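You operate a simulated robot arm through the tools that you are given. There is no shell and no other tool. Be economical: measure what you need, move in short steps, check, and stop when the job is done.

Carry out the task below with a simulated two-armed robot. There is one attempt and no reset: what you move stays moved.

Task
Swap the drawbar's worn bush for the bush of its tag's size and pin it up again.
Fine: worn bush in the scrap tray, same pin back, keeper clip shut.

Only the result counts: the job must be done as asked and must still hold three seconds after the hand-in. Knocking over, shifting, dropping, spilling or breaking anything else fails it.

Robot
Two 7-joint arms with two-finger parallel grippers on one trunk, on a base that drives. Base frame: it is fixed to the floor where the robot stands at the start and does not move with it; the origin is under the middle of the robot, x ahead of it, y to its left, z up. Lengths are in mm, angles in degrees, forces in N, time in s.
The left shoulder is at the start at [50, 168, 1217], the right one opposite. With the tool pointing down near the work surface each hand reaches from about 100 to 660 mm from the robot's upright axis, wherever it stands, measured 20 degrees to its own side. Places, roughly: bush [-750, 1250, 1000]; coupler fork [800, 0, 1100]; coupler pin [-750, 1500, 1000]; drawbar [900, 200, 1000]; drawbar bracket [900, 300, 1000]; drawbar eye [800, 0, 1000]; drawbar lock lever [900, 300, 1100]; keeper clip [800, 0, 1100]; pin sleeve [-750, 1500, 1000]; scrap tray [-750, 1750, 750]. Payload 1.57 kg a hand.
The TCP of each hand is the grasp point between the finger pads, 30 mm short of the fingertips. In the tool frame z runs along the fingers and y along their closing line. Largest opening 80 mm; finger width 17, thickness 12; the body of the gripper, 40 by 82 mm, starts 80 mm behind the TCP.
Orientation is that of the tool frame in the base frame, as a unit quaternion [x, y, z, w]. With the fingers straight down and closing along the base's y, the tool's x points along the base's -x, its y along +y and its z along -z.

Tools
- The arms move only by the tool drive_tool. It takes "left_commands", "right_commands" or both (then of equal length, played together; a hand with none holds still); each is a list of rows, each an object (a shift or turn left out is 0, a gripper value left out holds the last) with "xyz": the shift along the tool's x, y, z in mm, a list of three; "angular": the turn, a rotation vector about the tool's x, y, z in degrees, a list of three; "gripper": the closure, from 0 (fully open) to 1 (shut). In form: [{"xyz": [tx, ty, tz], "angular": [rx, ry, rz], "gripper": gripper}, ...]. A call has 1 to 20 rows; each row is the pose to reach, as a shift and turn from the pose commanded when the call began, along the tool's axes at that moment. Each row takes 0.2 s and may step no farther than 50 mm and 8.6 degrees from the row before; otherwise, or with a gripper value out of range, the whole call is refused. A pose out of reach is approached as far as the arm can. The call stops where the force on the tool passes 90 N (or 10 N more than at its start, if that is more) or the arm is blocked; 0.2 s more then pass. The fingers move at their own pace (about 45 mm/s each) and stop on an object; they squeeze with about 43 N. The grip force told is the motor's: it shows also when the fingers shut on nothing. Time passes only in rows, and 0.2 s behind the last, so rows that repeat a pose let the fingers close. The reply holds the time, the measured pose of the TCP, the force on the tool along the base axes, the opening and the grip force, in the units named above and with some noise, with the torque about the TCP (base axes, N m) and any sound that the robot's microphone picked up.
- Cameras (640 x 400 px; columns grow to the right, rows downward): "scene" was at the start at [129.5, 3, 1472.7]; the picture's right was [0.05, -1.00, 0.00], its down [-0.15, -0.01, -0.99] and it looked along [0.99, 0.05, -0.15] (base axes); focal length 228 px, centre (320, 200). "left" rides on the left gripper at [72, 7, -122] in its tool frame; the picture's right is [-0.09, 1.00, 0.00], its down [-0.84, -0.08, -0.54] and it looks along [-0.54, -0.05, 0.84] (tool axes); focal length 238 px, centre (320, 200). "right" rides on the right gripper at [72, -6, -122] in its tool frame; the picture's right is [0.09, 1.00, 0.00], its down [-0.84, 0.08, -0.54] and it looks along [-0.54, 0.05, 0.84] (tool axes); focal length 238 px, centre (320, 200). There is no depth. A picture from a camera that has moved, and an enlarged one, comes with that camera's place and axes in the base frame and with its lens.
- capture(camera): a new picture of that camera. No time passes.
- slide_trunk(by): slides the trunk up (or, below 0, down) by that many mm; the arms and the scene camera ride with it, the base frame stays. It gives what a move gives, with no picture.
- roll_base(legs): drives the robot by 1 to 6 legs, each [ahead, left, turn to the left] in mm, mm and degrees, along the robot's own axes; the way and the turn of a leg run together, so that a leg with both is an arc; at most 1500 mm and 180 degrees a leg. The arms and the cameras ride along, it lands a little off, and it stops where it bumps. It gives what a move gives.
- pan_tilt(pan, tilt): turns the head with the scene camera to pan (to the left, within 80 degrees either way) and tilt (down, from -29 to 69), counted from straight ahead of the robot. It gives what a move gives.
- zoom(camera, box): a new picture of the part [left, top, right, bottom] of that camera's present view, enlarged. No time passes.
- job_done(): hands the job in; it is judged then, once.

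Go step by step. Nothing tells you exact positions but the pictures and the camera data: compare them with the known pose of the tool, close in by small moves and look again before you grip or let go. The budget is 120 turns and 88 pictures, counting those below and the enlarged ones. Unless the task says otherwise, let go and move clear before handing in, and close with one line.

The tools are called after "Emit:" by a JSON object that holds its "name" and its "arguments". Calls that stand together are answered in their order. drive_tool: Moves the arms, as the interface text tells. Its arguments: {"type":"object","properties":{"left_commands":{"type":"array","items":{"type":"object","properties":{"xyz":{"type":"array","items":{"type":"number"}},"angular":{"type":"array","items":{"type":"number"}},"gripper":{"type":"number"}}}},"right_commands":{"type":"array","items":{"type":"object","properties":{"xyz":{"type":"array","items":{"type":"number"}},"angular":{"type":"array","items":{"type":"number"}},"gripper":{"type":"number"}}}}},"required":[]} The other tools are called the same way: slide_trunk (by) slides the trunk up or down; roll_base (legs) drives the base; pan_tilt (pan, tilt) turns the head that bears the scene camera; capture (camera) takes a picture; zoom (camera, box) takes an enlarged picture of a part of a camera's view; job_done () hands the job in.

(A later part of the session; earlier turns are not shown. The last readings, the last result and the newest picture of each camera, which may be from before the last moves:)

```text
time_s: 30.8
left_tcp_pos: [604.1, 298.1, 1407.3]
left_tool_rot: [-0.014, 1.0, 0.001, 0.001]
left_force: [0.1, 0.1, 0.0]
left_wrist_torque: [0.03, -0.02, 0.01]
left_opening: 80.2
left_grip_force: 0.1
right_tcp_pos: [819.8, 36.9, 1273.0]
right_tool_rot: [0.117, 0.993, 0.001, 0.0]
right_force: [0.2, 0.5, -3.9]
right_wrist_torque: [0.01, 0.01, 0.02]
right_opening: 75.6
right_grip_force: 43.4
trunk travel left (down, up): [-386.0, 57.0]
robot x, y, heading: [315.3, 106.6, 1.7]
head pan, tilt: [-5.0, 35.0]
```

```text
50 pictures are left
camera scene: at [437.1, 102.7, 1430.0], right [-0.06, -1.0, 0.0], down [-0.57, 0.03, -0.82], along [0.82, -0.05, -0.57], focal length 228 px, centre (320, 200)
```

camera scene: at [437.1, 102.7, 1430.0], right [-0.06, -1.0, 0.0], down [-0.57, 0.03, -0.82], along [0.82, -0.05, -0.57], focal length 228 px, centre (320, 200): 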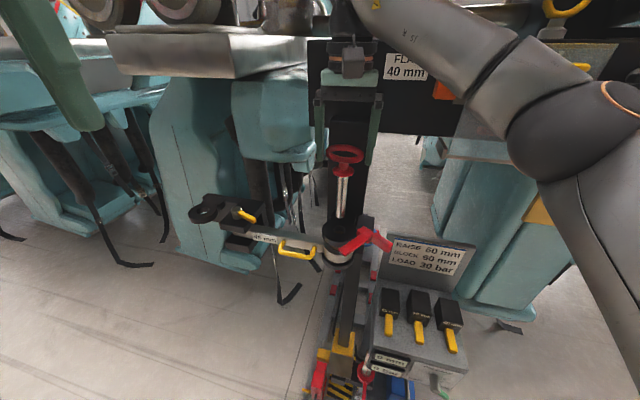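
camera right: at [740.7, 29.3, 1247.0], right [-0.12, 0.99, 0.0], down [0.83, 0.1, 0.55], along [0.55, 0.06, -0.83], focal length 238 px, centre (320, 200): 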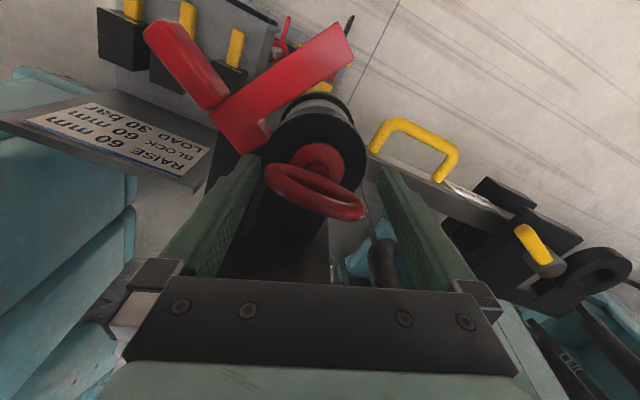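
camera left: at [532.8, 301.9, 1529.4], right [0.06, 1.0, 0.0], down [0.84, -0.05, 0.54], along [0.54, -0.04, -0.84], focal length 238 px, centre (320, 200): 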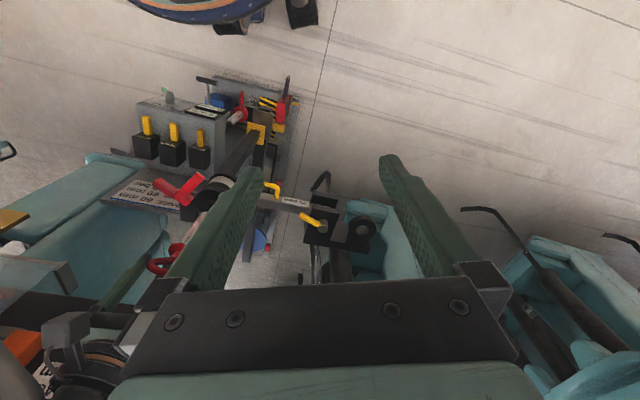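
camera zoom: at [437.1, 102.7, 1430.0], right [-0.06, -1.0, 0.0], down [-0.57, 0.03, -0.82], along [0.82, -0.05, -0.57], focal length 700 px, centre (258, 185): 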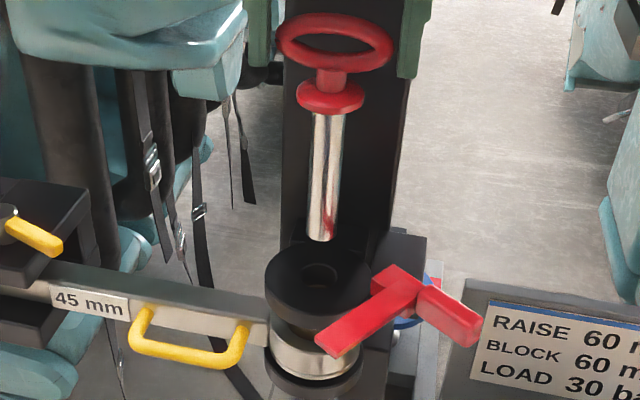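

That was refused for step size; I repeat with smaller steps.

Emit:
{"name": "drive_tool", "arguments": {"right_commands": [{"xyz": [5, 0, -20]}, {"xyz": [25, -3, -45]}, {"xyz": [60, -25, -60]}, {"xyz": [95, -48, -60]}, {"xyz": [128, -68, -60]}, {"xyz": [160, -88, -60]}, {"xyz": [185, -105, -60]}], "left_commands": [{"xyz": [-30, -9, 32]}, {"xyz": [-60, -18, 64]}, {"xyz": [-88, -26, 98]}, {"xyz": [-115, -33, 130]}, {"xyz": [-140, -40, 162]}, {"xyz": [-165, -46, 190]}, {"xyz": [-185, -52, 207]}]}}

Emit:
{"name": "capture", "arguments": {"camera": "left"}}

```text
time_s: 32.6
left_tcp_pos: [758.3, 253.8, 1236.6]
left_tool_rot: [0.003, 0.999, -0.012, 0.047]
left_force: [0.0, -0.9, 0.5]
left_wrist_torque: [0.02, -0.03, 0.0]
left_opening: 80.1
left_grip_force: 0.0
right_tcp_pos: [587.0, -12.6, 1339.5]
right_tool_rot: [0.114, 0.993, -0.003, 0.011]
right_force: [-1.0, 0.2, -3.5]
right_wrist_torque: [-0.02, -0.02, -0.02]
right_opening: 75.4
right_grip_force: 43.1
trunk travel left (down, up): [-386.0, 57.0]
robot x, y, heading: [312.1, 106.7, 1.9]
head pan, tilt: [-5.0, 35.0]
stopped in row 7 (left hand): the arm was blocked; the commanded pose is now the measured one
```

```text
49 pictures are left
camera left: at [676.3, 263.4, 1350.3], right [0.1, 0.99, -0.01], down [0.78, -0.07, 0.62], along [0.62, -0.07, -0.78], focal length 238 px, centre (320, 200)
```

left: 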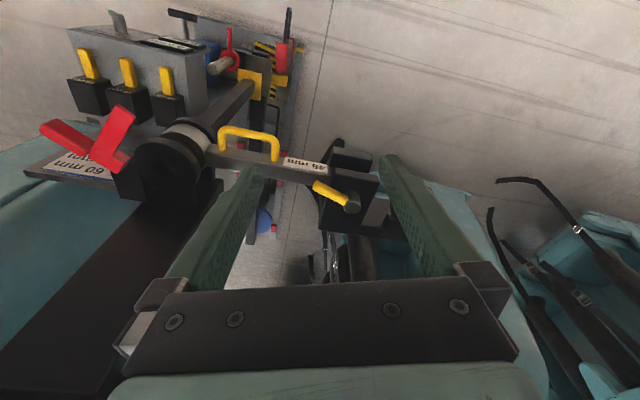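

Emit:
{"name": "pan_tilt", "arguments": {"pan": 15, "tilt": 15}}

Emit:
{"name": "capture", "arguments": {"camera": "scene"}}

```text
time_s: 33.4
left_tcp_pos: [757.1, 254.2, 1236.7]
left_tool_rot: [0.005, 0.999, -0.011, 0.047]
left_force: [-1.0, 0.4, -0.5]
left_wrist_torque: [0.04, 0.03, -0.03]
left_opening: 79.8
left_grip_force: 0.0
right_tcp_pos: [586.4, -12.7, 1342.1]
right_tool_rot: [0.116, 0.993, -0.001, 0.013]
right_force: [-1.0, -0.3, -4.2]
right_wrist_torque: [0.02, 0.01, 0.0]
right_opening: 75.7
right_grip_force: 42.9
trunk travel left (down, up): [-386.0, 57.0]
robot x, y, heading: [312.1, 109.4, 1.6]
head pan, tilt: [15.0, 15.0]
```

```text
48 pictures are left
camera scene: at [406.8, 143.8, 1464.4], right [0.29, -0.96, 0.01], down [-0.22, -0.08, -0.97], along [0.93, 0.28, -0.24], focal length 228 px, centre (320, 200)
```

scene: 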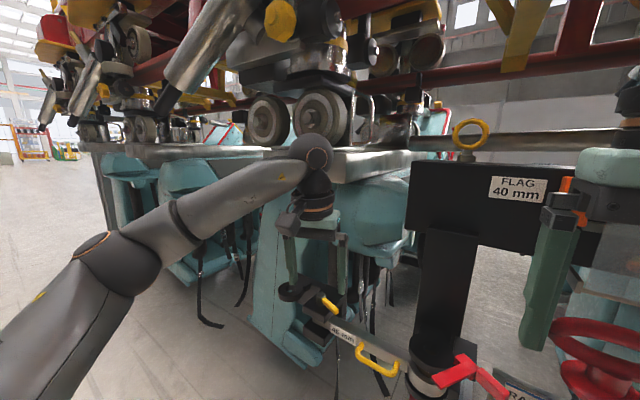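

The left wrist touched the silver slab's edge (≈z 1400+). I'll pitch the left hand forward ~25° so that the wrist stays back and low, close the fingers as a pusher, and approach the lever.

Emit:
{"name": "drive_tool", "arguments": {"left_commands": [{"xyz": [20, -7, 25], "angular": [0, -7, 0], "gripper": 1.0}, {"xyz": [42, -13, 53], "angular": [0, -14, 0]}, {"xyz": [42, -13, 70], "angular": [0, -20, 0]}, {"xyz": [20, -14, 90], "angular": [0, -20, 0]}, {"xyz": [-10, -14, 105], "angular": [0, -20, 0]}, {"xyz": [-33, -14, 111], "angular": [0, -20, 0]}]}}

Emit:
{"name": "capture", "arguments": {"camera": "left"}}

```text
time_s: 34.8
left_tcp_pos: [825.1, 233.6, 1113.5]
left_tool_rot: [-0.006, 0.98, -0.008, 0.199]
left_force: [0.1, 0.0, -0.3]
left_wrist_torque: [-0.02, -0.01, 0.0]
left_opening: 0.3
left_grip_force: 21.3
right_tcp_pos: [612.2, -20.8, 1334.3]
right_tool_rot: [0.116, 0.993, -0.001, 0.001]
right_force: [-0.8, 0.4, -2.9]
right_wrist_torque: [0.0, -0.01, -0.02]
right_opening: 75.5
right_grip_force: 42.9
trunk travel left (down, up): [-386.0, 57.0]
robot x, y, heading: [309.2, 111.2, 1.7]
head pan, tilt: [15.0, 15.0]
```

```text
47 pictures are left
camera left: at [713.4, 240.0, 1198.1], right [0.08, 1.0, 0.02], down [0.56, -0.06, 0.83], along [0.83, -0.05, -0.56], focal length 238 px, centre (320, 200)
```

left: 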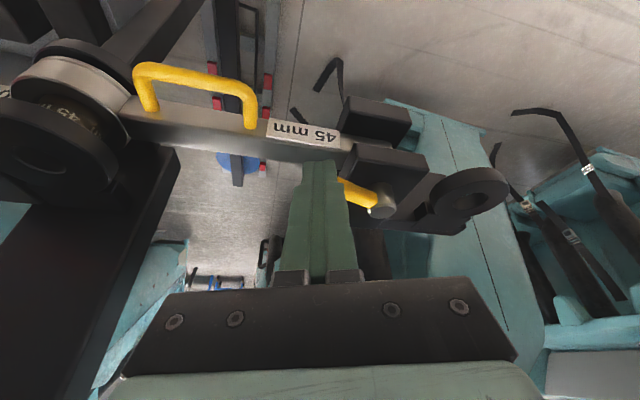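

The closed fingertips are just on my side of the lever tip. I'll push the lever gently away (+x) and feel.

Emit:
{"name": "drive_tool", "arguments": {"left_commands": [{"xyz": [-7, 0, 3]}, {"xyz": [-14, 0, 6]}, {"xyz": [-21, 0, 9]}, {"xyz": [-28, 0, 12]}, {"xyz": [-35, 0, 15]}]}}

Emit:
{"name": "capture", "arguments": {"camera": "left"}}

```text
time_s: 36.0
left_tcp_pos: [866.2, 233.7, 1115.7]
left_tool_rot: [-0.007, 0.979, -0.008, 0.206]
left_force: [1.7, 0.5, 14.7]
left_wrist_torque: [0.04, -0.12, -0.22]
left_opening: 0.0
left_grip_force: 20.7
right_tcp_pos: [610.8, -20.9, 1333.6]
right_tool_rot: [0.117, 0.993, 0.0, 0.002]
right_force: [-0.3, 0.7, -4.1]
right_wrist_torque: [-0.01, -0.02, 0.01]
right_opening: 75.5
right_grip_force: 43.3
trunk travel left (down, up): [-386.0, 57.0]
robot x, y, heading: [309.2, 108.5, 1.7]
head pan, tilt: [15.0, 15.0]
```

```text
46 pictures are left
camera left: at [751.1, 241.3, 1199.5], right [0.07, 1.0, 0.02], down [0.55, -0.06, 0.83], along [0.83, -0.05, -0.55], focal length 238 px, centre (320, 200)
```

left: 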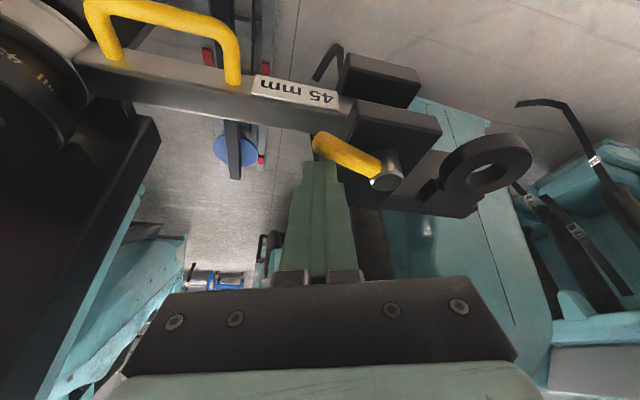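

The fingers slipped over to the far side of the lever. Now I pull the lever tip towards me (−x).

Emit:
{"name": "drive_tool", "arguments": {"left_commands": [{"xyz": [6, 0, -3]}, {"xyz": [12, 0, -5]}, {"xyz": [19, 0, -8]}, {"xyz": [26, 0, -11]}, {"xyz": [33, 0, -14]}]}}

Emit:
{"name": "capture", "arguments": {"camera": "left"}}

```text
time_s: 37.2
left_tcp_pos: [825.0, 232.2, 1108.3]
left_tool_rot: [-0.004, 0.98, -0.006, 0.197]
left_force: [0.2, 0.1, 0.0]
left_wrist_torque: [0.0, 0.04, -0.03]
left_opening: 0.0
left_grip_force: 21.1
right_tcp_pos: [612.7, -20.5, 1333.0]
right_tool_rot: [0.116, 0.993, 0.0, 0.0]
right_force: [-0.1, 0.1, -4.0]
right_wrist_torque: [0.0, -0.01, -0.03]
right_opening: 75.5
right_grip_force: 43.6
trunk travel left (down, up): [-386.0, 57.0]
robot x, y, heading: [305.0, 107.9, 1.7]
head pan, tilt: [15.0, 15.0]
```

```text
45 pictures are left
camera left: at [713.0, 239.3, 1194.2], right [0.08, 1.0, 0.02], down [0.56, -0.06, 0.82], along [0.82, -0.05, -0.57], focal length 238 px, centre (320, 200)
```

left: 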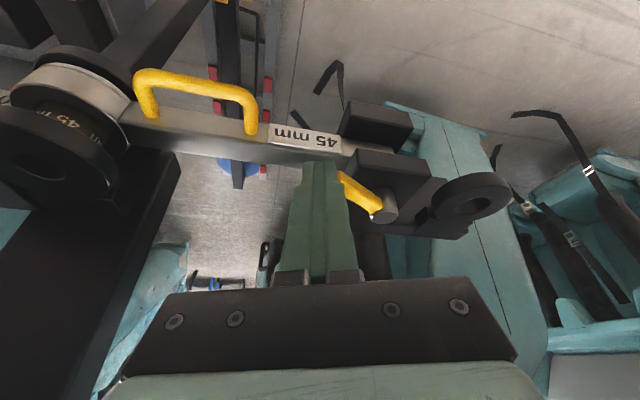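

The lever seems a bit lower (≈z 1080) than my tips passed. I'll go over it again, down deeper behind it.

Emit:
{"name": "drive_tool", "arguments": {"left_commands": [{"xyz": [-6, 0, -14]}, {"xyz": [-33.5, 0, -2]}, {"xyz": [-65.7, 0, 11.6]}, {"xyz": [-66.4, 0, 22.7]}, {"xyz": [-63, 0, 30]}, {"xyz": [-61.3, 0, 35]}]}}

Emit:
{"name": "capture", "arguments": {"camera": "left"}}

```text
time_s: 38.6
left_tcp_pos: [897.7, 233.6, 1103.4]
left_tool_rot: [-0.007, 0.98, -0.007, 0.2]
left_force: [0.7, 0.3, -0.6]
left_wrist_torque: [0.01, 0.01, 0.01]
left_opening: 0.0
left_grip_force: 21.2
right_tcp_pos: [612.1, -20.2, 1334.3]
right_tool_rot: [0.115, 0.993, 0.0, -0.001]
right_force: [0.1, -0.2, -3.6]
right_wrist_torque: [0.01, -0.01, 0.0]
right_opening: 75.4
right_grip_force: 42.8
trunk travel left (down, up): [-386.0, 57.0]
robot x, y, heading: [313.0, 112.4, 1.7]
head pan, tilt: [15.0, 15.0]
```

```text
44 pictures are left
camera left: at [784.2, 240.7, 1187.6], right [0.08, 1.0, 0.02], down [0.56, -0.06, 0.83], along [0.83, -0.05, -0.56], focal length 238 px, centre (320, 200)
```

left: 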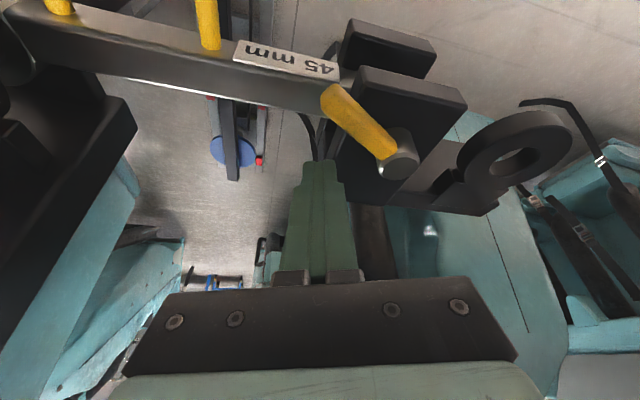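

Now the fingers are well behind the lever; I'll shift +y by 12 and pull toward me.

Emit:
{"name": "drive_tool", "arguments": {"left_commands": [{"xyz": [0, 12, 0]}, {"xyz": [18, 12, -8]}, {"xyz": [28, 12, -12]}, {"xyz": [37, 13, -16]}, {"xyz": [46, 14, -20]}, {"xyz": [55, 15, -23]}]}}

Emit:
{"name": "capture", "arguments": {"camera": "left"}}

```text
time_s: 40.0
left_tcp_pos: [837.2, 248.8, 1104.0]
left_tool_rot: [-0.007, 0.98, -0.007, 0.198]
left_force: [0.1, -0.3, -0.4]
left_wrist_torque: [0.03, 0.0, -0.04]
left_opening: 0.0
left_grip_force: 20.9
right_tcp_pos: [612.7, -20.6, 1335.0]
right_tool_rot: [0.116, 0.993, -0.001, 0.0]
right_force: [0.0, -0.4, -3.1]
right_wrist_torque: [0.02, -0.01, -0.02]
right_opening: 75.4
right_grip_force: 42.7
trunk travel left (down, up): [-386.0, 57.0]
robot x, y, heading: [310.6, 108.7, 1.8]
head pan, tilt: [15.0, 15.0]
```

```text
43 pictures are left
camera left: at [723.5, 255.1, 1188.0], right [0.07, 1.0, 0.02], down [0.56, -0.06, 0.83], along [0.82, -0.05, -0.56], focal length 238 px, centre (320, 200)
```

left: 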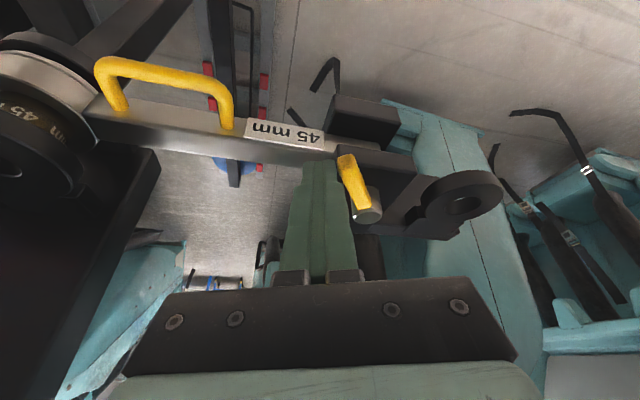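

The lever turned toward me. I continue by pushing it to +y.

Emit:
{"name": "drive_tool", "arguments": {"left_commands": [{"xyz": [5, 8, -2]}, {"xyz": [5, 16, -2]}, {"xyz": [5, 24, -2]}, {"xyz": [5, 32, -2]}, {"xyz": [5, 40, -2]}]}}

Emit:
{"name": "capture", "arguments": {"camera": "left"}}

```text
time_s: 41.2
left_tcp_pos: [831.6, 284.6, 1103.6]
left_tool_rot: [-0.005, 0.98, -0.008, 0.199]
left_force: [-1.2, -10.8, 0.1]
left_wrist_torque: [-0.31, 0.01, -0.19]
left_opening: 0.1
left_grip_force: 21.4
right_tcp_pos: [611.8, -22.9, 1333.5]
right_tool_rot: [0.116, 0.993, 0.001, 0.0]
right_force: [-0.4, -0.2, -2.8]
right_wrist_torque: [0.01, 0.0, 0.01]
right_opening: 75.4
right_grip_force: 43.0
trunk travel left (down, up): [-386.0, 57.0]
robot x, y, heading: [311.2, 108.1, 1.6]
head pan, tilt: [15.0, 15.0]
```

```text
42 pictures are left
camera left: at [718.0, 292.3, 1187.4], right [0.08, 1.0, 0.02], down [0.56, -0.06, 0.83], along [0.83, -0.06, -0.56], focal length 238 px, centre (320, 200)
```

left: 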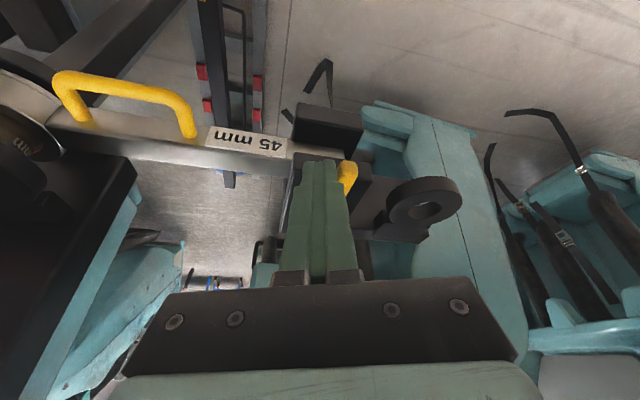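

The lever is at its stop now (about 90° turned), presumably unlocked. I withdraw, bring the left hand upright and over towards the yellow drawbar handle ≈(802,140,1020).

Emit:
{"name": "drive_tool", "arguments": {"left_commands": [{"xyz": [15, -5, -10]}, {"xyz": [30, -10, -40], "angular": [0, 8, 0]}, {"xyz": [47, -15, -68], "angular": [0, 16, 0]}, {"xyz": [55, -60, -66], "angular": [0, 23, 0]}, {"xyz": [65, -105, -63], "angular": [0, 23, 0]}, {"xyz": [74, -145, -60], "angular": [0, 23, 0]}]}}

Emit:
{"name": "drive_tool", "arguments": {"left_commands": [{"angular": [0, 0, -8.5], "gripper": 0.4}, {"angular": [0, 0, -17]}, {"angular": [0, 0, -25.5]}, {"angular": [0, 0, -34]}, {"angular": [0, 0, -42.5]}, {"angular": [0, 0, -51]}, {"angular": [0, 0, -59.5]}, {"angular": [0, 0, -68]}, {"angular": [0, 0, -74]}]}}

Emit:
{"name": "capture", "arguments": {"camera": "left"}}

```text
time_s: 42.6
left_tcp_pos: [738.6, 142.5, 1130.3]
left_tool_rot: [-0.005, 1.0, -0.007, -0.001]
left_force: [-0.3, -0.1, 0.2]
left_wrist_torque: [0.04, 0.01, -0.01]
left_opening: 0.0
left_grip_force: 21.7
right_tcp_pos: [613.2, -22.6, 1334.6]
right_tool_rot: [0.116, 0.993, 0.001, 0.0]
right_force: [0.2, -1.4, -3.8]
right_wrist_torque: [0.03, 0.03, 0.0]
right_opening: 75.4
right_grip_force: 43.2
trunk travel left (down, up): [-386.0, 57.0]
robot x, y, heading: [309.6, 110.2, 1.7]
head pan, tilt: [15.0, 15.0]
```

```text
time_s: 44.6
left_tcp_pos: [742.1, 143.0, 1131.4]
left_tool_rot: [-0.606, 0.795, -0.007, -0.005]
left_force: [-0.7, -0.2, -0.4]
left_wrist_torque: [-0.01, -0.01, -0.01]
left_opening: 47.8
left_grip_force: 0.1
right_tcp_pos: [611.8, -21.1, 1333.6]
right_tool_rot: [0.115, 0.993, 0.0, 0.0]
right_force: [-0.4, 0.8, -3.2]
right_wrist_torque: [0.02, -0.02, 0.02]
right_opening: 75.1
right_grip_force: 43.0
trunk travel left (down, up): [-386.0, 57.0]
robot x, y, heading: [309.1, 110.5, 1.6]
head pan, tilt: [15.0, 15.0]
```

```text
41 pictures are left
camera left: at [717.0, 77.6, 1254.4], right [-0.94, 0.35, -0.01], down [0.3, 0.8, 0.53], along [0.19, 0.49, -0.85], focal length 238 px, centre (320, 200)
```

left: 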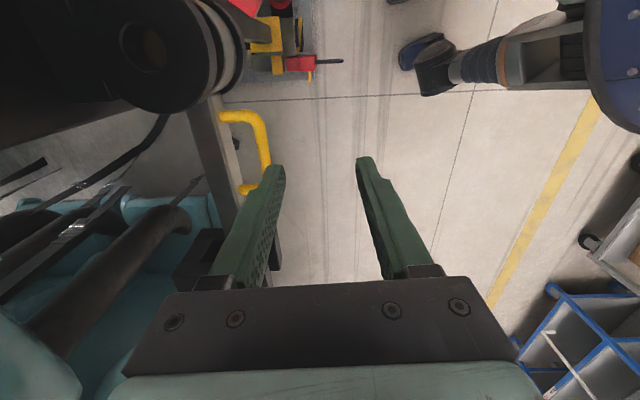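

The handle bar centre is ≈(805,135,1016), direction (0.26,0.97). I move above it with the fingers narrowed.

Emit:
{"name": "drive_tool", "arguments": {"left_commands": [{"xyz": [-4, -30, 20], "gripper": 0.68}, {"xyz": [-9, -61, 40]}, {"xyz": [-9, -61, 62]}]}}

Emit:
{"name": "zoom", "arguments": {"camera": "left", "box": [200, 60, 400, 210]}}

```text
time_s: 45.4
left_tcp_pos: [803.1, 134.1, 1070.7]
left_tool_rot: [-0.606, 0.795, -0.007, -0.005]
left_force: [-0.3, -0.4, -0.1]
left_wrist_torque: [-0.01, 0.01, -0.03]
left_opening: 25.6
left_grip_force: 0.1
right_tcp_pos: [613.3, -20.2, 1334.3]
right_tool_rot: [0.116, 0.993, 0.001, 0.0]
right_force: [0.5, 0.1, -3.0]
right_wrist_torque: [0.01, 0.01, -0.01]
right_opening: 75.5
right_grip_force: 43.2
trunk travel left (down, up): [-386.0, 57.0]
robot x, y, heading: [308.8, 110.7, 1.6]
head pan, tilt: [15.0, 15.0]
```

```text
2.67 times, centred on (300, 135) of left
camera zoom: at [778.7, 69.0, 1193.4], right [-0.93, 0.35, -0.01], down [0.3, 0.79, 0.53], along [0.19, 0.49, -0.85], focal length 636 px, centre (373, 373)
```

zoom: 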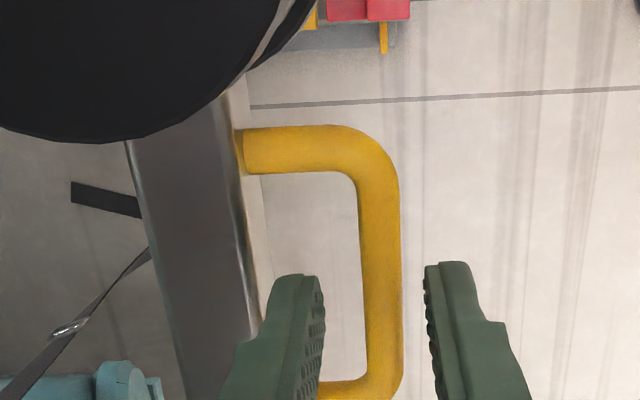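

The bar sits between the fingers. Descend and grip.

Emit:
{"name": "drive_tool", "arguments": {"left_commands": [{"xyz": [0, 2.5, 16]}, {"xyz": [0, 2.5, 32]}, {"xyz": [0, 2.5, 50]}, {"xyz": [0, 2.5, 50], "gripper": 1.0}, {"xyz": [0, 2.5, 50], "gripper": 1.0}]}}

Emit:
{"name": "zoom", "arguments": {"camera": "left", "box": [200, 60, 400, 210]}}

```text
time_s: 46.6
left_tcp_pos: [801.5, 133.8, 1019.0]
left_tool_rot: [-0.606, 0.796, -0.007, -0.005]
left_force: [1.5, 1.0, 0.7]
left_wrist_torque: [-0.17, 0.07, -0.35]
left_opening: 12.7
left_grip_force: 23.0
right_tcp_pos: [613.3, -20.3, 1334.9]
right_tool_rot: [0.115, 0.993, 0.0, 0.0]
right_force: [0.1, -0.2, -4.4]
right_wrist_torque: [0.01, 0.02, 0.0]
right_opening: 75.3
right_grip_force: 42.9
trunk travel left (down, up): [-386.0, 57.0]
robot x, y, heading: [308.7, 109.9, 1.6]
head pan, tilt: [15.0, 15.0]
```

```text
2.67 times, centred on (300, 135) of left
camera zoom: at [777.2, 68.3, 1142.2], right [-0.93, 0.35, -0.01], down [0.3, 0.8, 0.53], along [0.19, 0.49, -0.85], focal length 636 px, centre (373, 373)
```

zoom: 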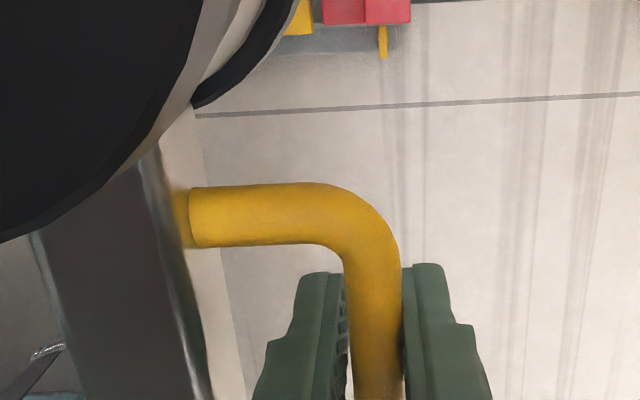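

Gripped. I pull the drawbar a first ~10 mm toward me around the bracket pivot and watch the force.

Emit:
{"name": "drive_tool", "arguments": {"left_commands": [{"xyz": [0, 0, 0], "gripper": 1.0}, {"xyz": [-1, 5, 0], "angular": [0, 0, 1.7]}, {"xyz": [-2.3, 9.8, 0], "angular": [0, 0, 3.5]}]}}

```text
time_s: 47.4
left_tcp_pos: [801.6, 135.2, 1020.1]
left_tool_rot: [-0.582, 0.813, -0.014, -0.002]
left_force: [42.7, -22.0, -4.6]
left_wrist_torque: [0.73, -0.24, -0.27]
left_opening: 11.9
left_grip_force: 29.1
right_tcp_pos: [619.2, -23.8, 1332.8]
right_tool_rot: [0.116, 0.993, 0.001, -0.003]
right_force: [1.1, 0.9, -3.4]
right_wrist_torque: [-0.01, 0.03, 0.02]
right_opening: 75.2
right_grip_force: 43.0
trunk travel left (down, up): [-386.0, 57.0]
robot x, y, heading: [311.0, 107.8, 1.5]
head pan, tilt: [15.0, 15.0]
```

It resists at 43 N. I relax the pull and look at the bracket from the scene camera.

Emit:
{"name": "drive_tool", "arguments": {"left_commands": [{"xyz": [1, -5, 0], "angular": [0, 0, -1.7]}, {"xyz": [2.3, -9.8, 0], "angular": [0, 0, -3.5]}]}}

Emit:
{"name": "pan_tilt", "arguments": {"pan": 12, "tilt": 38}}

Emit:
{"name": "capture", "arguments": {"camera": "scene"}}

```text
time_s: 48.0
left_tcp_pos: [800.6, 135.5, 1019.6]
left_tool_rot: [-0.606, 0.796, -0.006, -0.006]
left_force: [13.9, -1.9, 9.1]
left_wrist_torque: [-0.61, 0.2, -0.56]
left_opening: 12.8
left_grip_force: 29.9
right_tcp_pos: [612.8, -19.5, 1334.6]
right_tool_rot: [0.116, 0.993, 0.0, 0.0]
right_force: [-0.3, 0.2, -4.0]
right_wrist_torque: [-0.01, 0.04, -0.01]
right_opening: 75.0
right_grip_force: 42.4
trunk travel left (down, up): [-386.0, 57.0]
robot x, y, heading: [312.5, 110.3, 1.8]
head pan, tilt: [15.0, 15.0]
```

```text
time_s: 48.9
left_tcp_pos: [800.8, 134.4, 1018.5]
left_tool_rot: [-0.605, 0.796, -0.006, -0.005]
left_force: [7.2, 3.1, 8.0]
left_wrist_torque: [-0.42, 0.18, -0.53]
left_opening: 12.8
left_grip_force: 29.8
right_tcp_pos: [612.9, -19.6, 1334.2]
right_tool_rot: [0.116, 0.993, 0.001, 0.0]
right_force: [0.0, -0.2, -3.2]
right_wrist_torque: [0.02, 0.06, -0.01]
right_opening: 75.4
right_grip_force: 42.9
trunk travel left (down, up): [-386.0, 57.0]
robot x, y, heading: [309.7, 106.3, 1.9]
head pan, tilt: [12.0, 38.0]
```

```text
38 pictures are left
camera scene: at [431.5, 129.4, 1425.5], right [0.24, -0.97, 0.0], down [-0.6, -0.15, -0.79], along [0.77, 0.19, -0.62], focal length 228 px, centre (320, 200)
```

scene: 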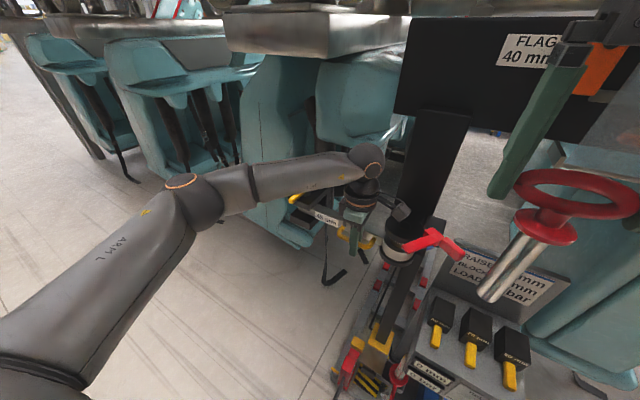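

Emit:
{"name": "zoom", "arguments": {"camera": "scene", "box": [270, 170, 450, 290]}}

```text
3.33 times, centred on (360, 230) of scene
camera zoom: at [431.5, 129.4, 1425.5], right [0.24, -0.97, 0.0], down [-0.6, -0.15, -0.79], along [0.77, 0.19, -0.62], focal length 758 px, centre (187, 100)
```

zoom: 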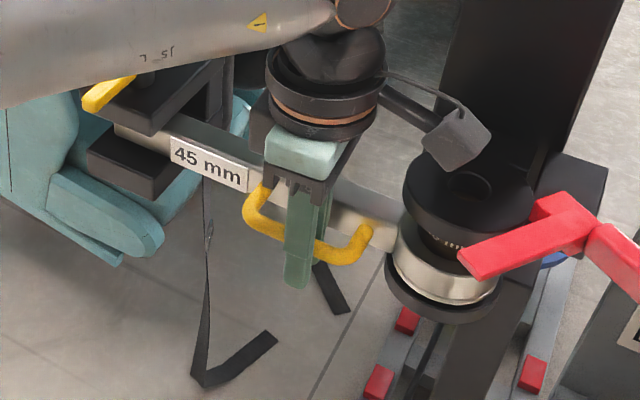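

The lever is about 90° turned. I test the pull once more, somewhat harder, within the force limit.

Emit:
{"name": "drive_tool", "arguments": {"left_commands": [{"xyz": [-1, 6, 0]}, {"xyz": [-2, 11, 0]}, {"xyz": [-3, 16, 0]}, {"xyz": [-3, 18, 0]}]}}

```text
time_s: 49.9
left_tcp_pos: [797.6, 136.3, 1019.5]
left_tool_rot: [-0.607, 0.794, -0.018, 0.002]
left_force: [59.5, -25.6, 4.4]
left_wrist_torque: [0.49, -0.18, -0.6]
left_opening: 16.9
left_grip_force: 31.6
right_tcp_pos: [620.4, -24.7, 1332.3]
right_tool_rot: [0.116, 0.993, 0.002, -0.004]
right_force: [0.5, 0.5, -2.9]
right_wrist_torque: [0.02, 0.03, 0.01]
right_opening: 75.1
right_grip_force: 43.2
trunk travel left (down, up): [-386.0, 57.0]
robot x, y, heading: [310.9, 108.9, 2.1]
head pan, tilt: [12.0, 38.0]
```

Still locked, so the lever was probably open in its first position and I have locked it. I release the handle, rise and go round to the lever's +y side with the hand pitched.

Emit:
{"name": "drive_tool", "arguments": {"left_commands": [{"xyz": [2, -10, 0]}, {"xyz": [3, -18, 0]}, {"xyz": [3, -18, 0], "gripper": 0.7}, {"xyz": [3, -18, 0], "gripper": 0.7}, {"xyz": [3, -18, -45]}]}}

Emit:
{"name": "drive_tool", "arguments": {"left_commands": [{"xyz": [2.6, 9.6, -45], "gripper": 1.0}, {"xyz": [-30, 39, -55], "angular": [7.2, -2, 0]}, {"xyz": [-74, 51, -55], "angular": [14.5, -4, 0]}, {"xyz": [-117, 63, -55], "angular": [21.7, -5.9, 0]}, {"xyz": [-160, 75, -55], "angular": [21.7, -5.9, 0]}, {"xyz": [-190, 83, -55], "angular": [21.7, -5.9, 0]}]}}

Emit:
{"name": "zoom", "arguments": {"camera": "scene", "box": [230, 150, 410, 270]}}

```text
time_s: 51.1
left_tcp_pos: [799.6, 134.2, 1066.1]
left_tool_rot: [-0.605, 0.796, -0.006, -0.006]
left_force: [-1.2, -0.9, -0.6]
left_wrist_torque: [0.0, 0.03, -0.01]
left_opening: 24.1
left_grip_force: 0.1
right_tcp_pos: [612.5, -21.2, 1334.9]
right_tool_rot: [0.115, 0.993, 0.001, 0.001]
right_force: [-0.3, -0.2, -3.3]
right_wrist_torque: [0.0, -0.01, 0.01]
right_opening: 75.3
right_grip_force: 43.5
trunk travel left (down, up): [-386.0, 57.0]
robot x, y, heading: [312.1, 108.1, 1.7]
head pan, tilt: [12.0, 38.0]
```

```text
time_s: 52.5
left_tcp_pos: [769.2, 339.5, 1116.4]
left_tool_rot: [-0.594, 0.78, -0.125, 0.15]
left_force: [0.0, -0.4, -0.3]
left_wrist_torque: [0.0, -0.03, 0.04]
left_opening: 0.0
left_grip_force: 21.4
right_tcp_pos: [613.3, -20.3, 1333.9]
right_tool_rot: [0.116, 0.993, 0.0, 0.0]
right_force: [0.8, 0.1, -3.1]
right_wrist_torque: [-0.01, -0.03, -0.01]
right_opening: 75.0
right_grip_force: 43.2
trunk travel left (down, up): [-386.0, 57.0]
robot x, y, heading: [311.7, 108.4, 1.7]
head pan, tilt: [12.0, 38.0]
```

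```text
3.33 times, centred on (320, 210) of scene
camera zoom: at [430.9, 129.4, 1425.5], right [0.24, -0.97, 0.0], down [-0.6, -0.15, -0.79], along [0.77, 0.19, -0.62], focal length 758 px, centre (320, 167)
```

zoom: 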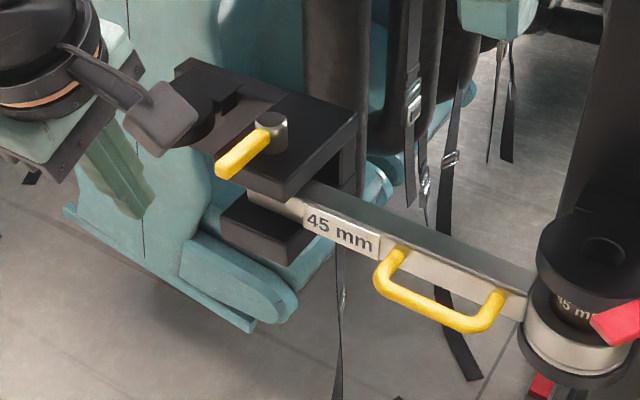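

I now clearly see the lever across the drawbar (tip ≈(839,301), boss ≈(889,281)). I'll sweep it back to its first position along the drawbar.

Emit:
{"name": "drive_tool", "arguments": {"left_commands": [{"xyz": [-3, -24, 8]}, {"xyz": [-6, -47, 16]}, {"xyz": [-1, -65.7, 31]}, {"xyz": [3.6, -64.5, 36.6]}, {"xyz": [14, -65, 36]}, {"xyz": [24, -65, 35]}, {"xyz": [34, -65, 34]}, {"xyz": [43, -65, 33]}, {"xyz": [57.5, -72.5, 34.8]}, {"xyz": [68, -82, 37.7]}, {"xyz": [71.5, -88.8, 40]}]}}

Emit:
{"name": "zoom", "arguments": {"camera": "scene", "box": [230, 150, 410, 270]}}

```text
time_s: 54.9
left_tcp_pos: [842.1, 250.5, 1106.0]
left_tool_rot: [-0.595, 0.78, -0.122, 0.148]
left_force: [-25.7, 15.9, 4.7]
left_wrist_torque: [0.35, 0.57, 0.04]
left_opening: 0.2
left_grip_force: 21.2
right_tcp_pos: [607.7, -17.9, 1335.4]
right_tool_rot: [0.116, 0.993, 0.0, 0.002]
right_force: [0.5, -0.3, -4.0]
right_wrist_torque: [-0.02, 0.0, 0.01]
right_opening: 75.1
right_grip_force: 42.9
trunk travel left (down, up): [-386.0, 57.0]
robot x, y, heading: [309.0, 107.8, 1.8]
head pan, tilt: [12.0, 38.0]
```

```text
3.33 times, centred on (320, 210) of scene
camera zoom: at [426.7, 131.7, 1425.9], right [0.24, -0.97, 0.0], down [-0.6, -0.15, -0.79], along [0.77, 0.19, -0.61], focal length 758 px, centre (320, 167)
```

zoom: 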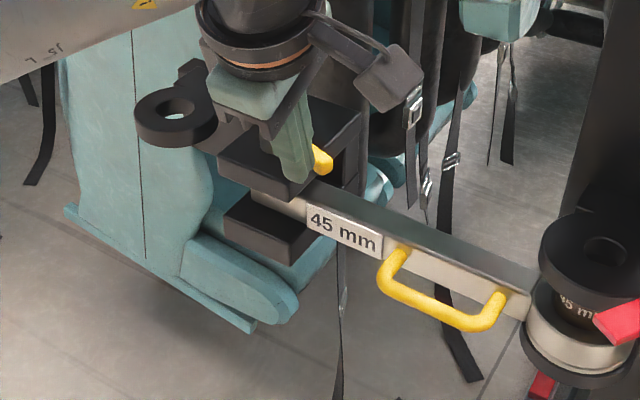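

The lever is back along the drawbar against its stop. Back to the handle to test the pull again.

Emit:
{"name": "drive_tool", "arguments": {"left_commands": [{"xyz": [9, 20, -22]}, {"xyz": [18.6, 39, -43]}, {"xyz": [48, 33, -33], "angular": [-7.2, 2, 0]}, {"xyz": [77, 26, -22], "angular": [-14.5, 4, 0], "gripper": 0.68}, {"xyz": [100, 23, -4], "angular": [-21.7, 5.9, 0]}, {"xyz": [121, 20, 14], "angular": [-21.7, 5.9, 0]}, {"xyz": [121, 20, 14], "angular": [-21.7, 5.9, 0]}]}}

Emit:
{"name": "zoom", "arguments": {"camera": "left", "box": [200, 60, 400, 210]}}

```text
time_s: 56.5
left_tcp_pos: [805.3, 134.4, 1076.7]
left_tool_rot: [-0.605, 0.796, -0.006, -0.006]
left_force: [-0.1, -0.1, -0.5]
left_wrist_torque: [0.02, -0.02, 0.02]
left_opening: 25.8
left_grip_force: 0.1
right_tcp_pos: [612.9, -20.6, 1334.8]
right_tool_rot: [0.116, 0.993, 0.0, 0.0]
right_force: [0.5, 0.3, -3.6]
right_wrist_torque: [-0.04, 0.02, 0.03]
right_opening: 75.3
right_grip_force: 42.5
trunk travel left (down, up): [-386.0, 57.0]
robot x, y, heading: [312.6, 108.6, 2.2]
head pan, tilt: [12.0, 38.0]
```

```text
2.67 times, centred on (300, 135) of left
camera zoom: at [780.8, 69.8, 1199.4], right [-0.94, 0.35, -0.01], down [0.3, 0.8, 0.53], along [0.19, 0.49, -0.85], focal length 636 px, centre (373, 373)
```

zoom: 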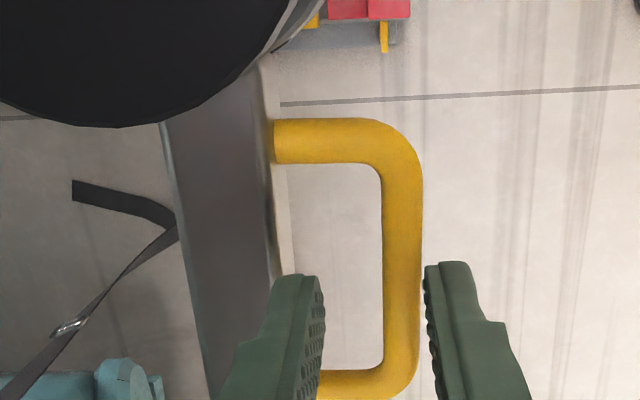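

Emit:
{"name": "drive_tool", "arguments": {"left_commands": [{"xyz": [0, 8, 18]}, {"xyz": [0, 8, 36]}, {"xyz": [0, 8, 57]}, {"xyz": [0, 8, 57], "gripper": 1.0}, {"xyz": [0, 8, 57], "gripper": 1.0}, {"xyz": [-1, 13, 57], "angular": [0, 0, 1.7]}, {"xyz": [-2.3, 18, 57], "angular": [0, 0, 3.5]}]}}

```text
time_s: 58.1
left_tcp_pos: [789.9, 141.7, 1017.6]
left_tool_rot: [-0.581, 0.814, -0.007, -0.004]
left_force: [6.3, 3.1, -1.6]
left_wrist_torque: [-0.36, 0.15, -0.5]
left_opening: 12.9
left_grip_force: 30.2
right_tcp_pos: [614.6, -20.3, 1333.5]
right_tool_rot: [0.116, 0.993, 0.0, 0.0]
right_force: [-0.4, -0.1, -4.6]
right_wrist_torque: [0.0, 0.01, -0.01]
right_opening: 75.0
right_grip_force: 42.6
trunk travel left (down, up): [-386.0, 57.0]
robot x, y, heading: [308.3, 109.7, 1.7]
head pan, tilt: [12.0, 38.0]
```

It's free now. I swing the drawbar out along the arc by 45° about the bracket pivot.

Emit:
{"name": "drive_tool", "arguments": {"left_commands": [{"xyz": [-4, 11, 0], "angular": [0, 0, 4]}, {"xyz": [-7.9, 22.1, 0], "angular": [0, 0, 8]}, {"xyz": [-13.3, 32.4, 0], "angular": [0, 0, 12]}, {"xyz": [-18.7, 42.7, 0], "angular": [0, 0, 16]}, {"xyz": [-25.5, 52.3, 0], "angular": [0, 0, 20]}, {"xyz": [-32.3, 61.8, 0], "angular": [0, 0, 24]}, {"xyz": [-40.3, 70.3, 0], "angular": [0, 0, 28]}, {"xyz": [-48.4, 78.7, 0], "angular": [0, 0, 32]}, {"xyz": [-57.5, 86, 0], "angular": [0, 0, 36]}, {"xyz": [-66.7, 93.3, 0], "angular": [0, 0, 40]}, {"xyz": [-79.1, 101, 0], "angular": [0, 0, 45]}]}}

Emit:
{"name": "capture", "arguments": {"camera": "scene"}}

```text
time_s: 60.5
left_tcp_pos: [723.6, 236.1, 1016.4]
left_tool_rot: [-0.222, 0.975, -0.018, 0.001]
left_force: [32.6, -41.8, -2.2]
left_wrist_torque: [0.48, -0.57, 0.65]
left_opening: 12.6
left_grip_force: 29.9
right_tcp_pos: [615.8, -28.0, 1332.7]
right_tool_rot: [0.118, 0.993, 0.004, -0.002]
right_force: [0.7, -0.6, -3.3]
right_wrist_torque: [-0.02, 0.04, -0.03]
right_opening: 75.1
right_grip_force: 42.9
trunk travel left (down, up): [-386.0, 57.0]
robot x, y, heading: [312.1, 109.1, 1.8]
head pan, tilt: [12.0, 38.0]
```

```text
33 pictures are left
camera scene: at [435.8, 121.4, 1424.8], right [0.24, -0.97, -0.01], down [-0.6, -0.14, -0.79], along [0.76, 0.19, -0.62], focal length 228 px, centre (320, 200)
```

scene: 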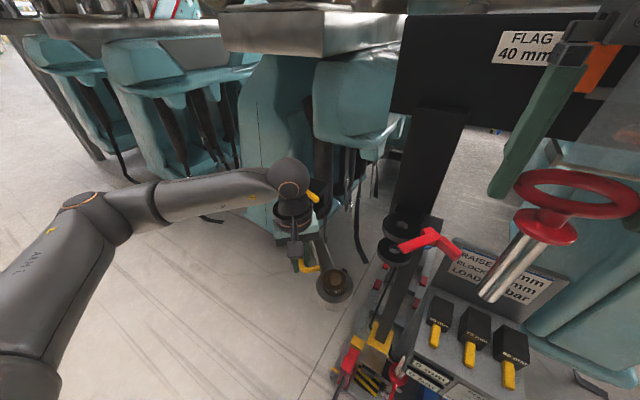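

The drawbar is out, eye ≈(668,152). I relax, release the handle, raise the left hand and look at the eye.

Emit:
{"name": "drive_tool", "arguments": {"left_commands": [{"xyz": [2, -6, 0], "angular": [0, 0, -3]}, {"xyz": [2, -6, 0], "angular": [0, 0, -3], "gripper": 0.7}, {"xyz": [2, -6, 0], "angular": [0, 0, -3], "gripper": 0.7}, {"xyz": [2, -6, -45], "angular": [0, 0, -3]}, {"xyz": [2, -6, -90], "angular": [0, 0, -3], "gripper": 0.0}, {"xyz": [2, -6, -130], "angular": [0, 0, -3], "gripper": 0.0}]}}

Emit:
{"name": "zoom", "arguments": {"camera": "scene", "box": [260, 210, 420, 320]}}

Emit:
{"name": "capture", "arguments": {"camera": "left"}}

```text
time_s: 61.9
left_tcp_pos: [717.5, 245.0, 1146.7]
left_tool_rot: [-0.251, 0.968, -0.007, -0.002]
left_force: [0.5, 0.2, 0.5]
left_wrist_torque: [0.0, -0.06, -0.01]
left_opening: 79.7
left_grip_force: 0.1
right_tcp_pos: [612.0, -21.3, 1334.1]
right_tool_rot: [0.115, 0.993, 0.002, 0.0]
right_force: [-0.8, 0.6, -3.5]
right_wrist_torque: [-0.02, 0.0, -0.01]
right_opening: 75.1
right_grip_force: 43.3
trunk travel left (down, up): [-386.0, 57.0]
robot x, y, heading: [306.5, 109.4, 1.7]
head pan, tilt: [12.0, 38.0]
```

```text
3.64 times, centred on (340, 265) of scene
camera zoom: at [430.7, 128.7, 1425.5], right [0.24, -0.97, 0.0], down [-0.6, -0.15, -0.79], along [0.77, 0.19, -0.62], focal length 828 px, centre (247, -36)
```

zoom: 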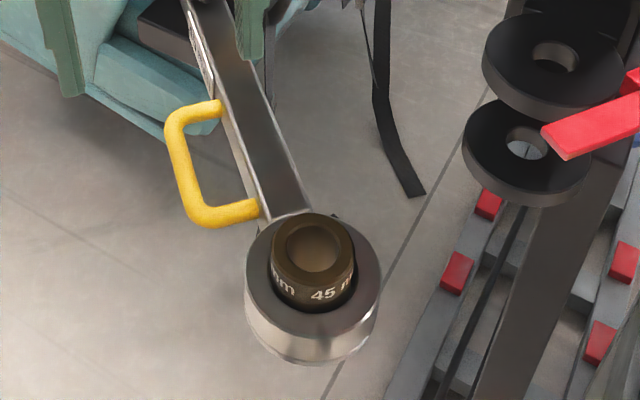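

```text
31 pictures are left
camera left: at [652.8, 217.5, 1269.0], right [-0.4, 0.92, -0.01], down [0.77, 0.35, 0.54], along [0.5, 0.2, -0.84], focal length 238 px, centre (320, 200)
```

left: 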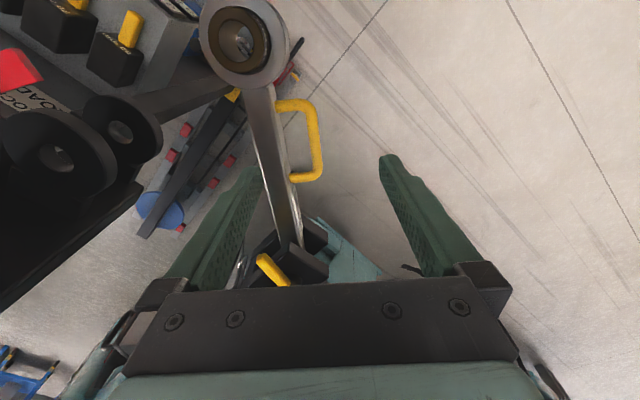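

The worn bush (45 mm) protrudes ~20 mm above the eye at ≈(673,154, top 1057). I bring the open left gripper over it.

Emit:
{"name": "drive_tool", "arguments": {"left_commands": [{"xyz": [28, -19, 0]}, {"xyz": [56, -38, 0]}, {"xyz": [83, -58, 0]}, {"xyz": [83, -58, 30]}, {"xyz": [83, -58, 58]}]}}

Emit:
{"name": "capture", "arguments": {"camera": "left"}}

Emit:
{"name": "zoom", "arguments": {"camera": "scene", "box": [260, 210, 420, 320]}}

```text
time_s: 63.1
left_tcp_pos: [675.3, 152.4, 1090.5]
left_tool_rot: [-0.25, 0.968, -0.009, -0.001]
left_force: [-0.1, 0.4, -0.1]
left_wrist_torque: [-0.02, 0.01, 0.01]
left_opening: 80.1
left_grip_force: 0.0
right_tcp_pos: [613.8, -20.9, 1334.2]
right_tool_rot: [0.116, 0.993, 0.0, 0.0]
right_force: [0.9, -0.2, -4.3]
right_wrist_torque: [0.01, 0.03, 0.01]
right_opening: 75.0
right_grip_force: 43.2
trunk travel left (down, up): [-386.0, 57.0]
robot x, y, heading: [311.8, 107.9, 1.6]
head pan, tilt: [12.0, 38.0]
```

```text
30 pictures are left
camera left: at [610.4, 125.8, 1213.5], right [-0.4, 0.92, -0.02], down [0.77, 0.35, 0.54], along [0.5, 0.2, -0.84], focal length 238 px, centre (320, 200)
```

left: 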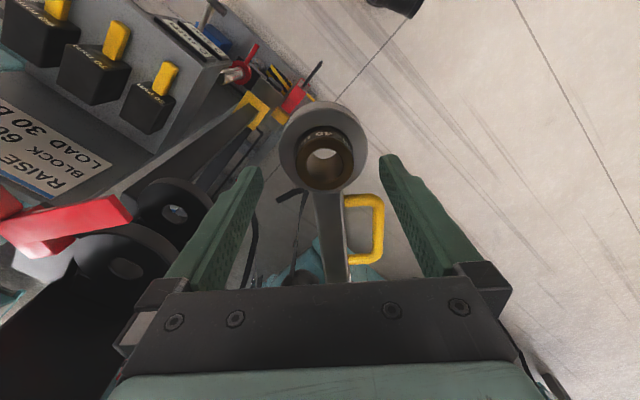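

```text
3.64 times, centred on (340, 265) of scene
camera zoom: at [431.2, 128.6, 1425.5], right [0.24, -0.97, 0.0], down [-0.6, -0.15, -0.79], along [0.77, 0.19, -0.62], focal length 828 px, centre (247, -36)
```

zoom: 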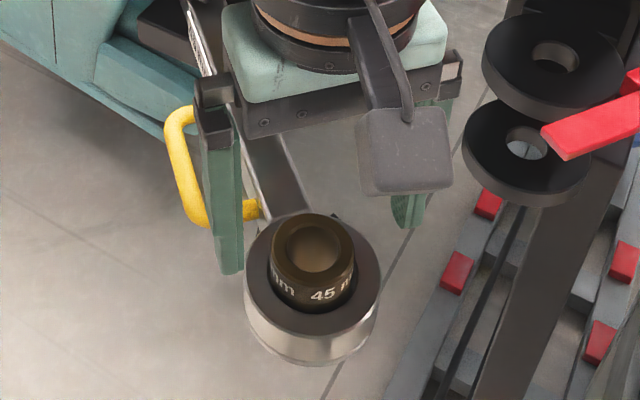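

Close alignment: shift ~+4 tool-y, +3 tool-x, descend 20 mm and grip the bush.

Emit:
{"name": "drive_tool", "arguments": {"left_commands": [{"xyz": [3, 4, 0]}, {"xyz": [3, 4, 12]}, {"xyz": [3, 4, 20]}, {"xyz": [3, 4, 20], "gripper": 1.0}, {"xyz": [3, 4, 20], "gripper": 1.0}, {"xyz": [3, 4, 20], "gripper": 1.0}, {"xyz": [3, 4, 20], "gripper": 1.0}]}}

Emit:
{"name": "zoom", "arguments": {"camera": "scene", "box": [260, 210, 420, 320]}}

```text
time_s: 64.7
left_tcp_pos: [670.5, 154.0, 1069.9]
left_tool_rot: [-0.251, 0.968, -0.008, -0.002]
left_force: [0.2, -1.0, -0.1]
left_wrist_torque: [-0.01, -0.01, -0.01]
left_opening: 38.1
left_grip_force: 27.2
right_tcp_pos: [611.5, -20.6, 1334.0]
right_tool_rot: [0.115, 0.993, 0.001, 0.0]
right_force: [0.0, 1.4, -3.6]
right_wrist_torque: [0.01, 0.0, 0.0]
right_opening: 75.1
right_grip_force: 42.9
trunk travel left (down, up): [-386.0, 57.0]
robot x, y, heading: [313.8, 108.1, 1.7]
head pan, tilt: [12.0, 38.0]
```

```text
3.64 times, centred on (340, 265) of scene
camera zoom: at [431.2, 128.9, 1425.4], right [0.24, -0.97, 0.0], down [-0.6, -0.15, -0.79], along [0.77, 0.19, -0.62], focal length 828 px, centre (247, -36)
```

zoom: 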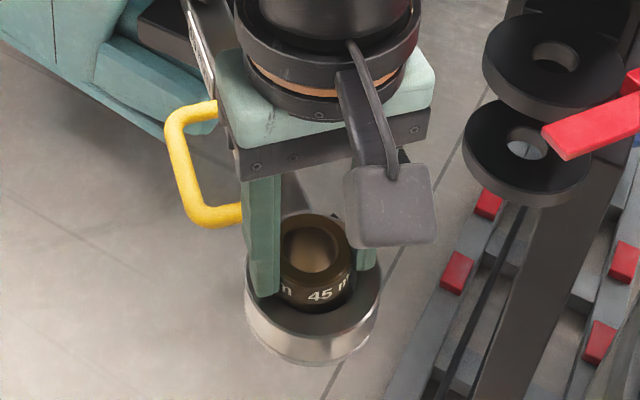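

Gripped at 38 mm. Now pull the bush straight up.

Emit:
{"name": "drive_tool", "arguments": {"left_commands": [{"xyz": [0, 0, 0], "gripper": 1.0}, {"xyz": [0, 0, -5]}, {"xyz": [0, 0, -10]}, {"xyz": [0, 0, -15]}, {"xyz": [0, 0, -22]}, {"xyz": [0, 0, -30]}, {"xyz": [0, 0, -40]}, {"xyz": [0, 0, -60]}]}}

Emit:
{"name": "zoom", "arguments": {"camera": "scene", "box": [260, 190, 420, 320]}}

```text
time_s: 66.5
left_tcp_pos: [669.7, 155.8, 1130.7]
left_tool_rot: [-0.25, 0.968, -0.009, -0.003]
left_force: [-0.1, -0.6, -0.7]
left_wrist_torque: [-0.02, -0.01, 0.03]
left_opening: 38.2
left_grip_force: 42.4
right_tcp_pos: [611.4, -20.9, 1334.2]
right_tool_rot: [0.116, 0.993, 0.001, 0.0]
right_force: [-0.8, -0.1, -3.0]
right_wrist_torque: [-0.01, -0.02, -0.02]
right_opening: 75.1
right_grip_force: 42.9
trunk travel left (down, up): [-386.0, 57.0]
robot x, y, heading: [309.3, 107.6, 1.8]
head pan, tilt: [12.0, 38.0]
```

```text
3.08 times, centred on (340, 255) of scene
camera zoom: at [431.1, 128.8, 1425.4], right [0.24, -0.97, 0.0], down [-0.6, -0.15, -0.79], along [0.77, 0.19, -0.62], focal length 700 px, centre (258, 31)
```

zoom: 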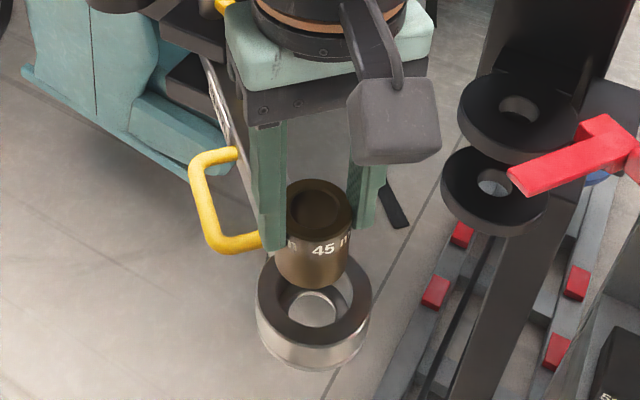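

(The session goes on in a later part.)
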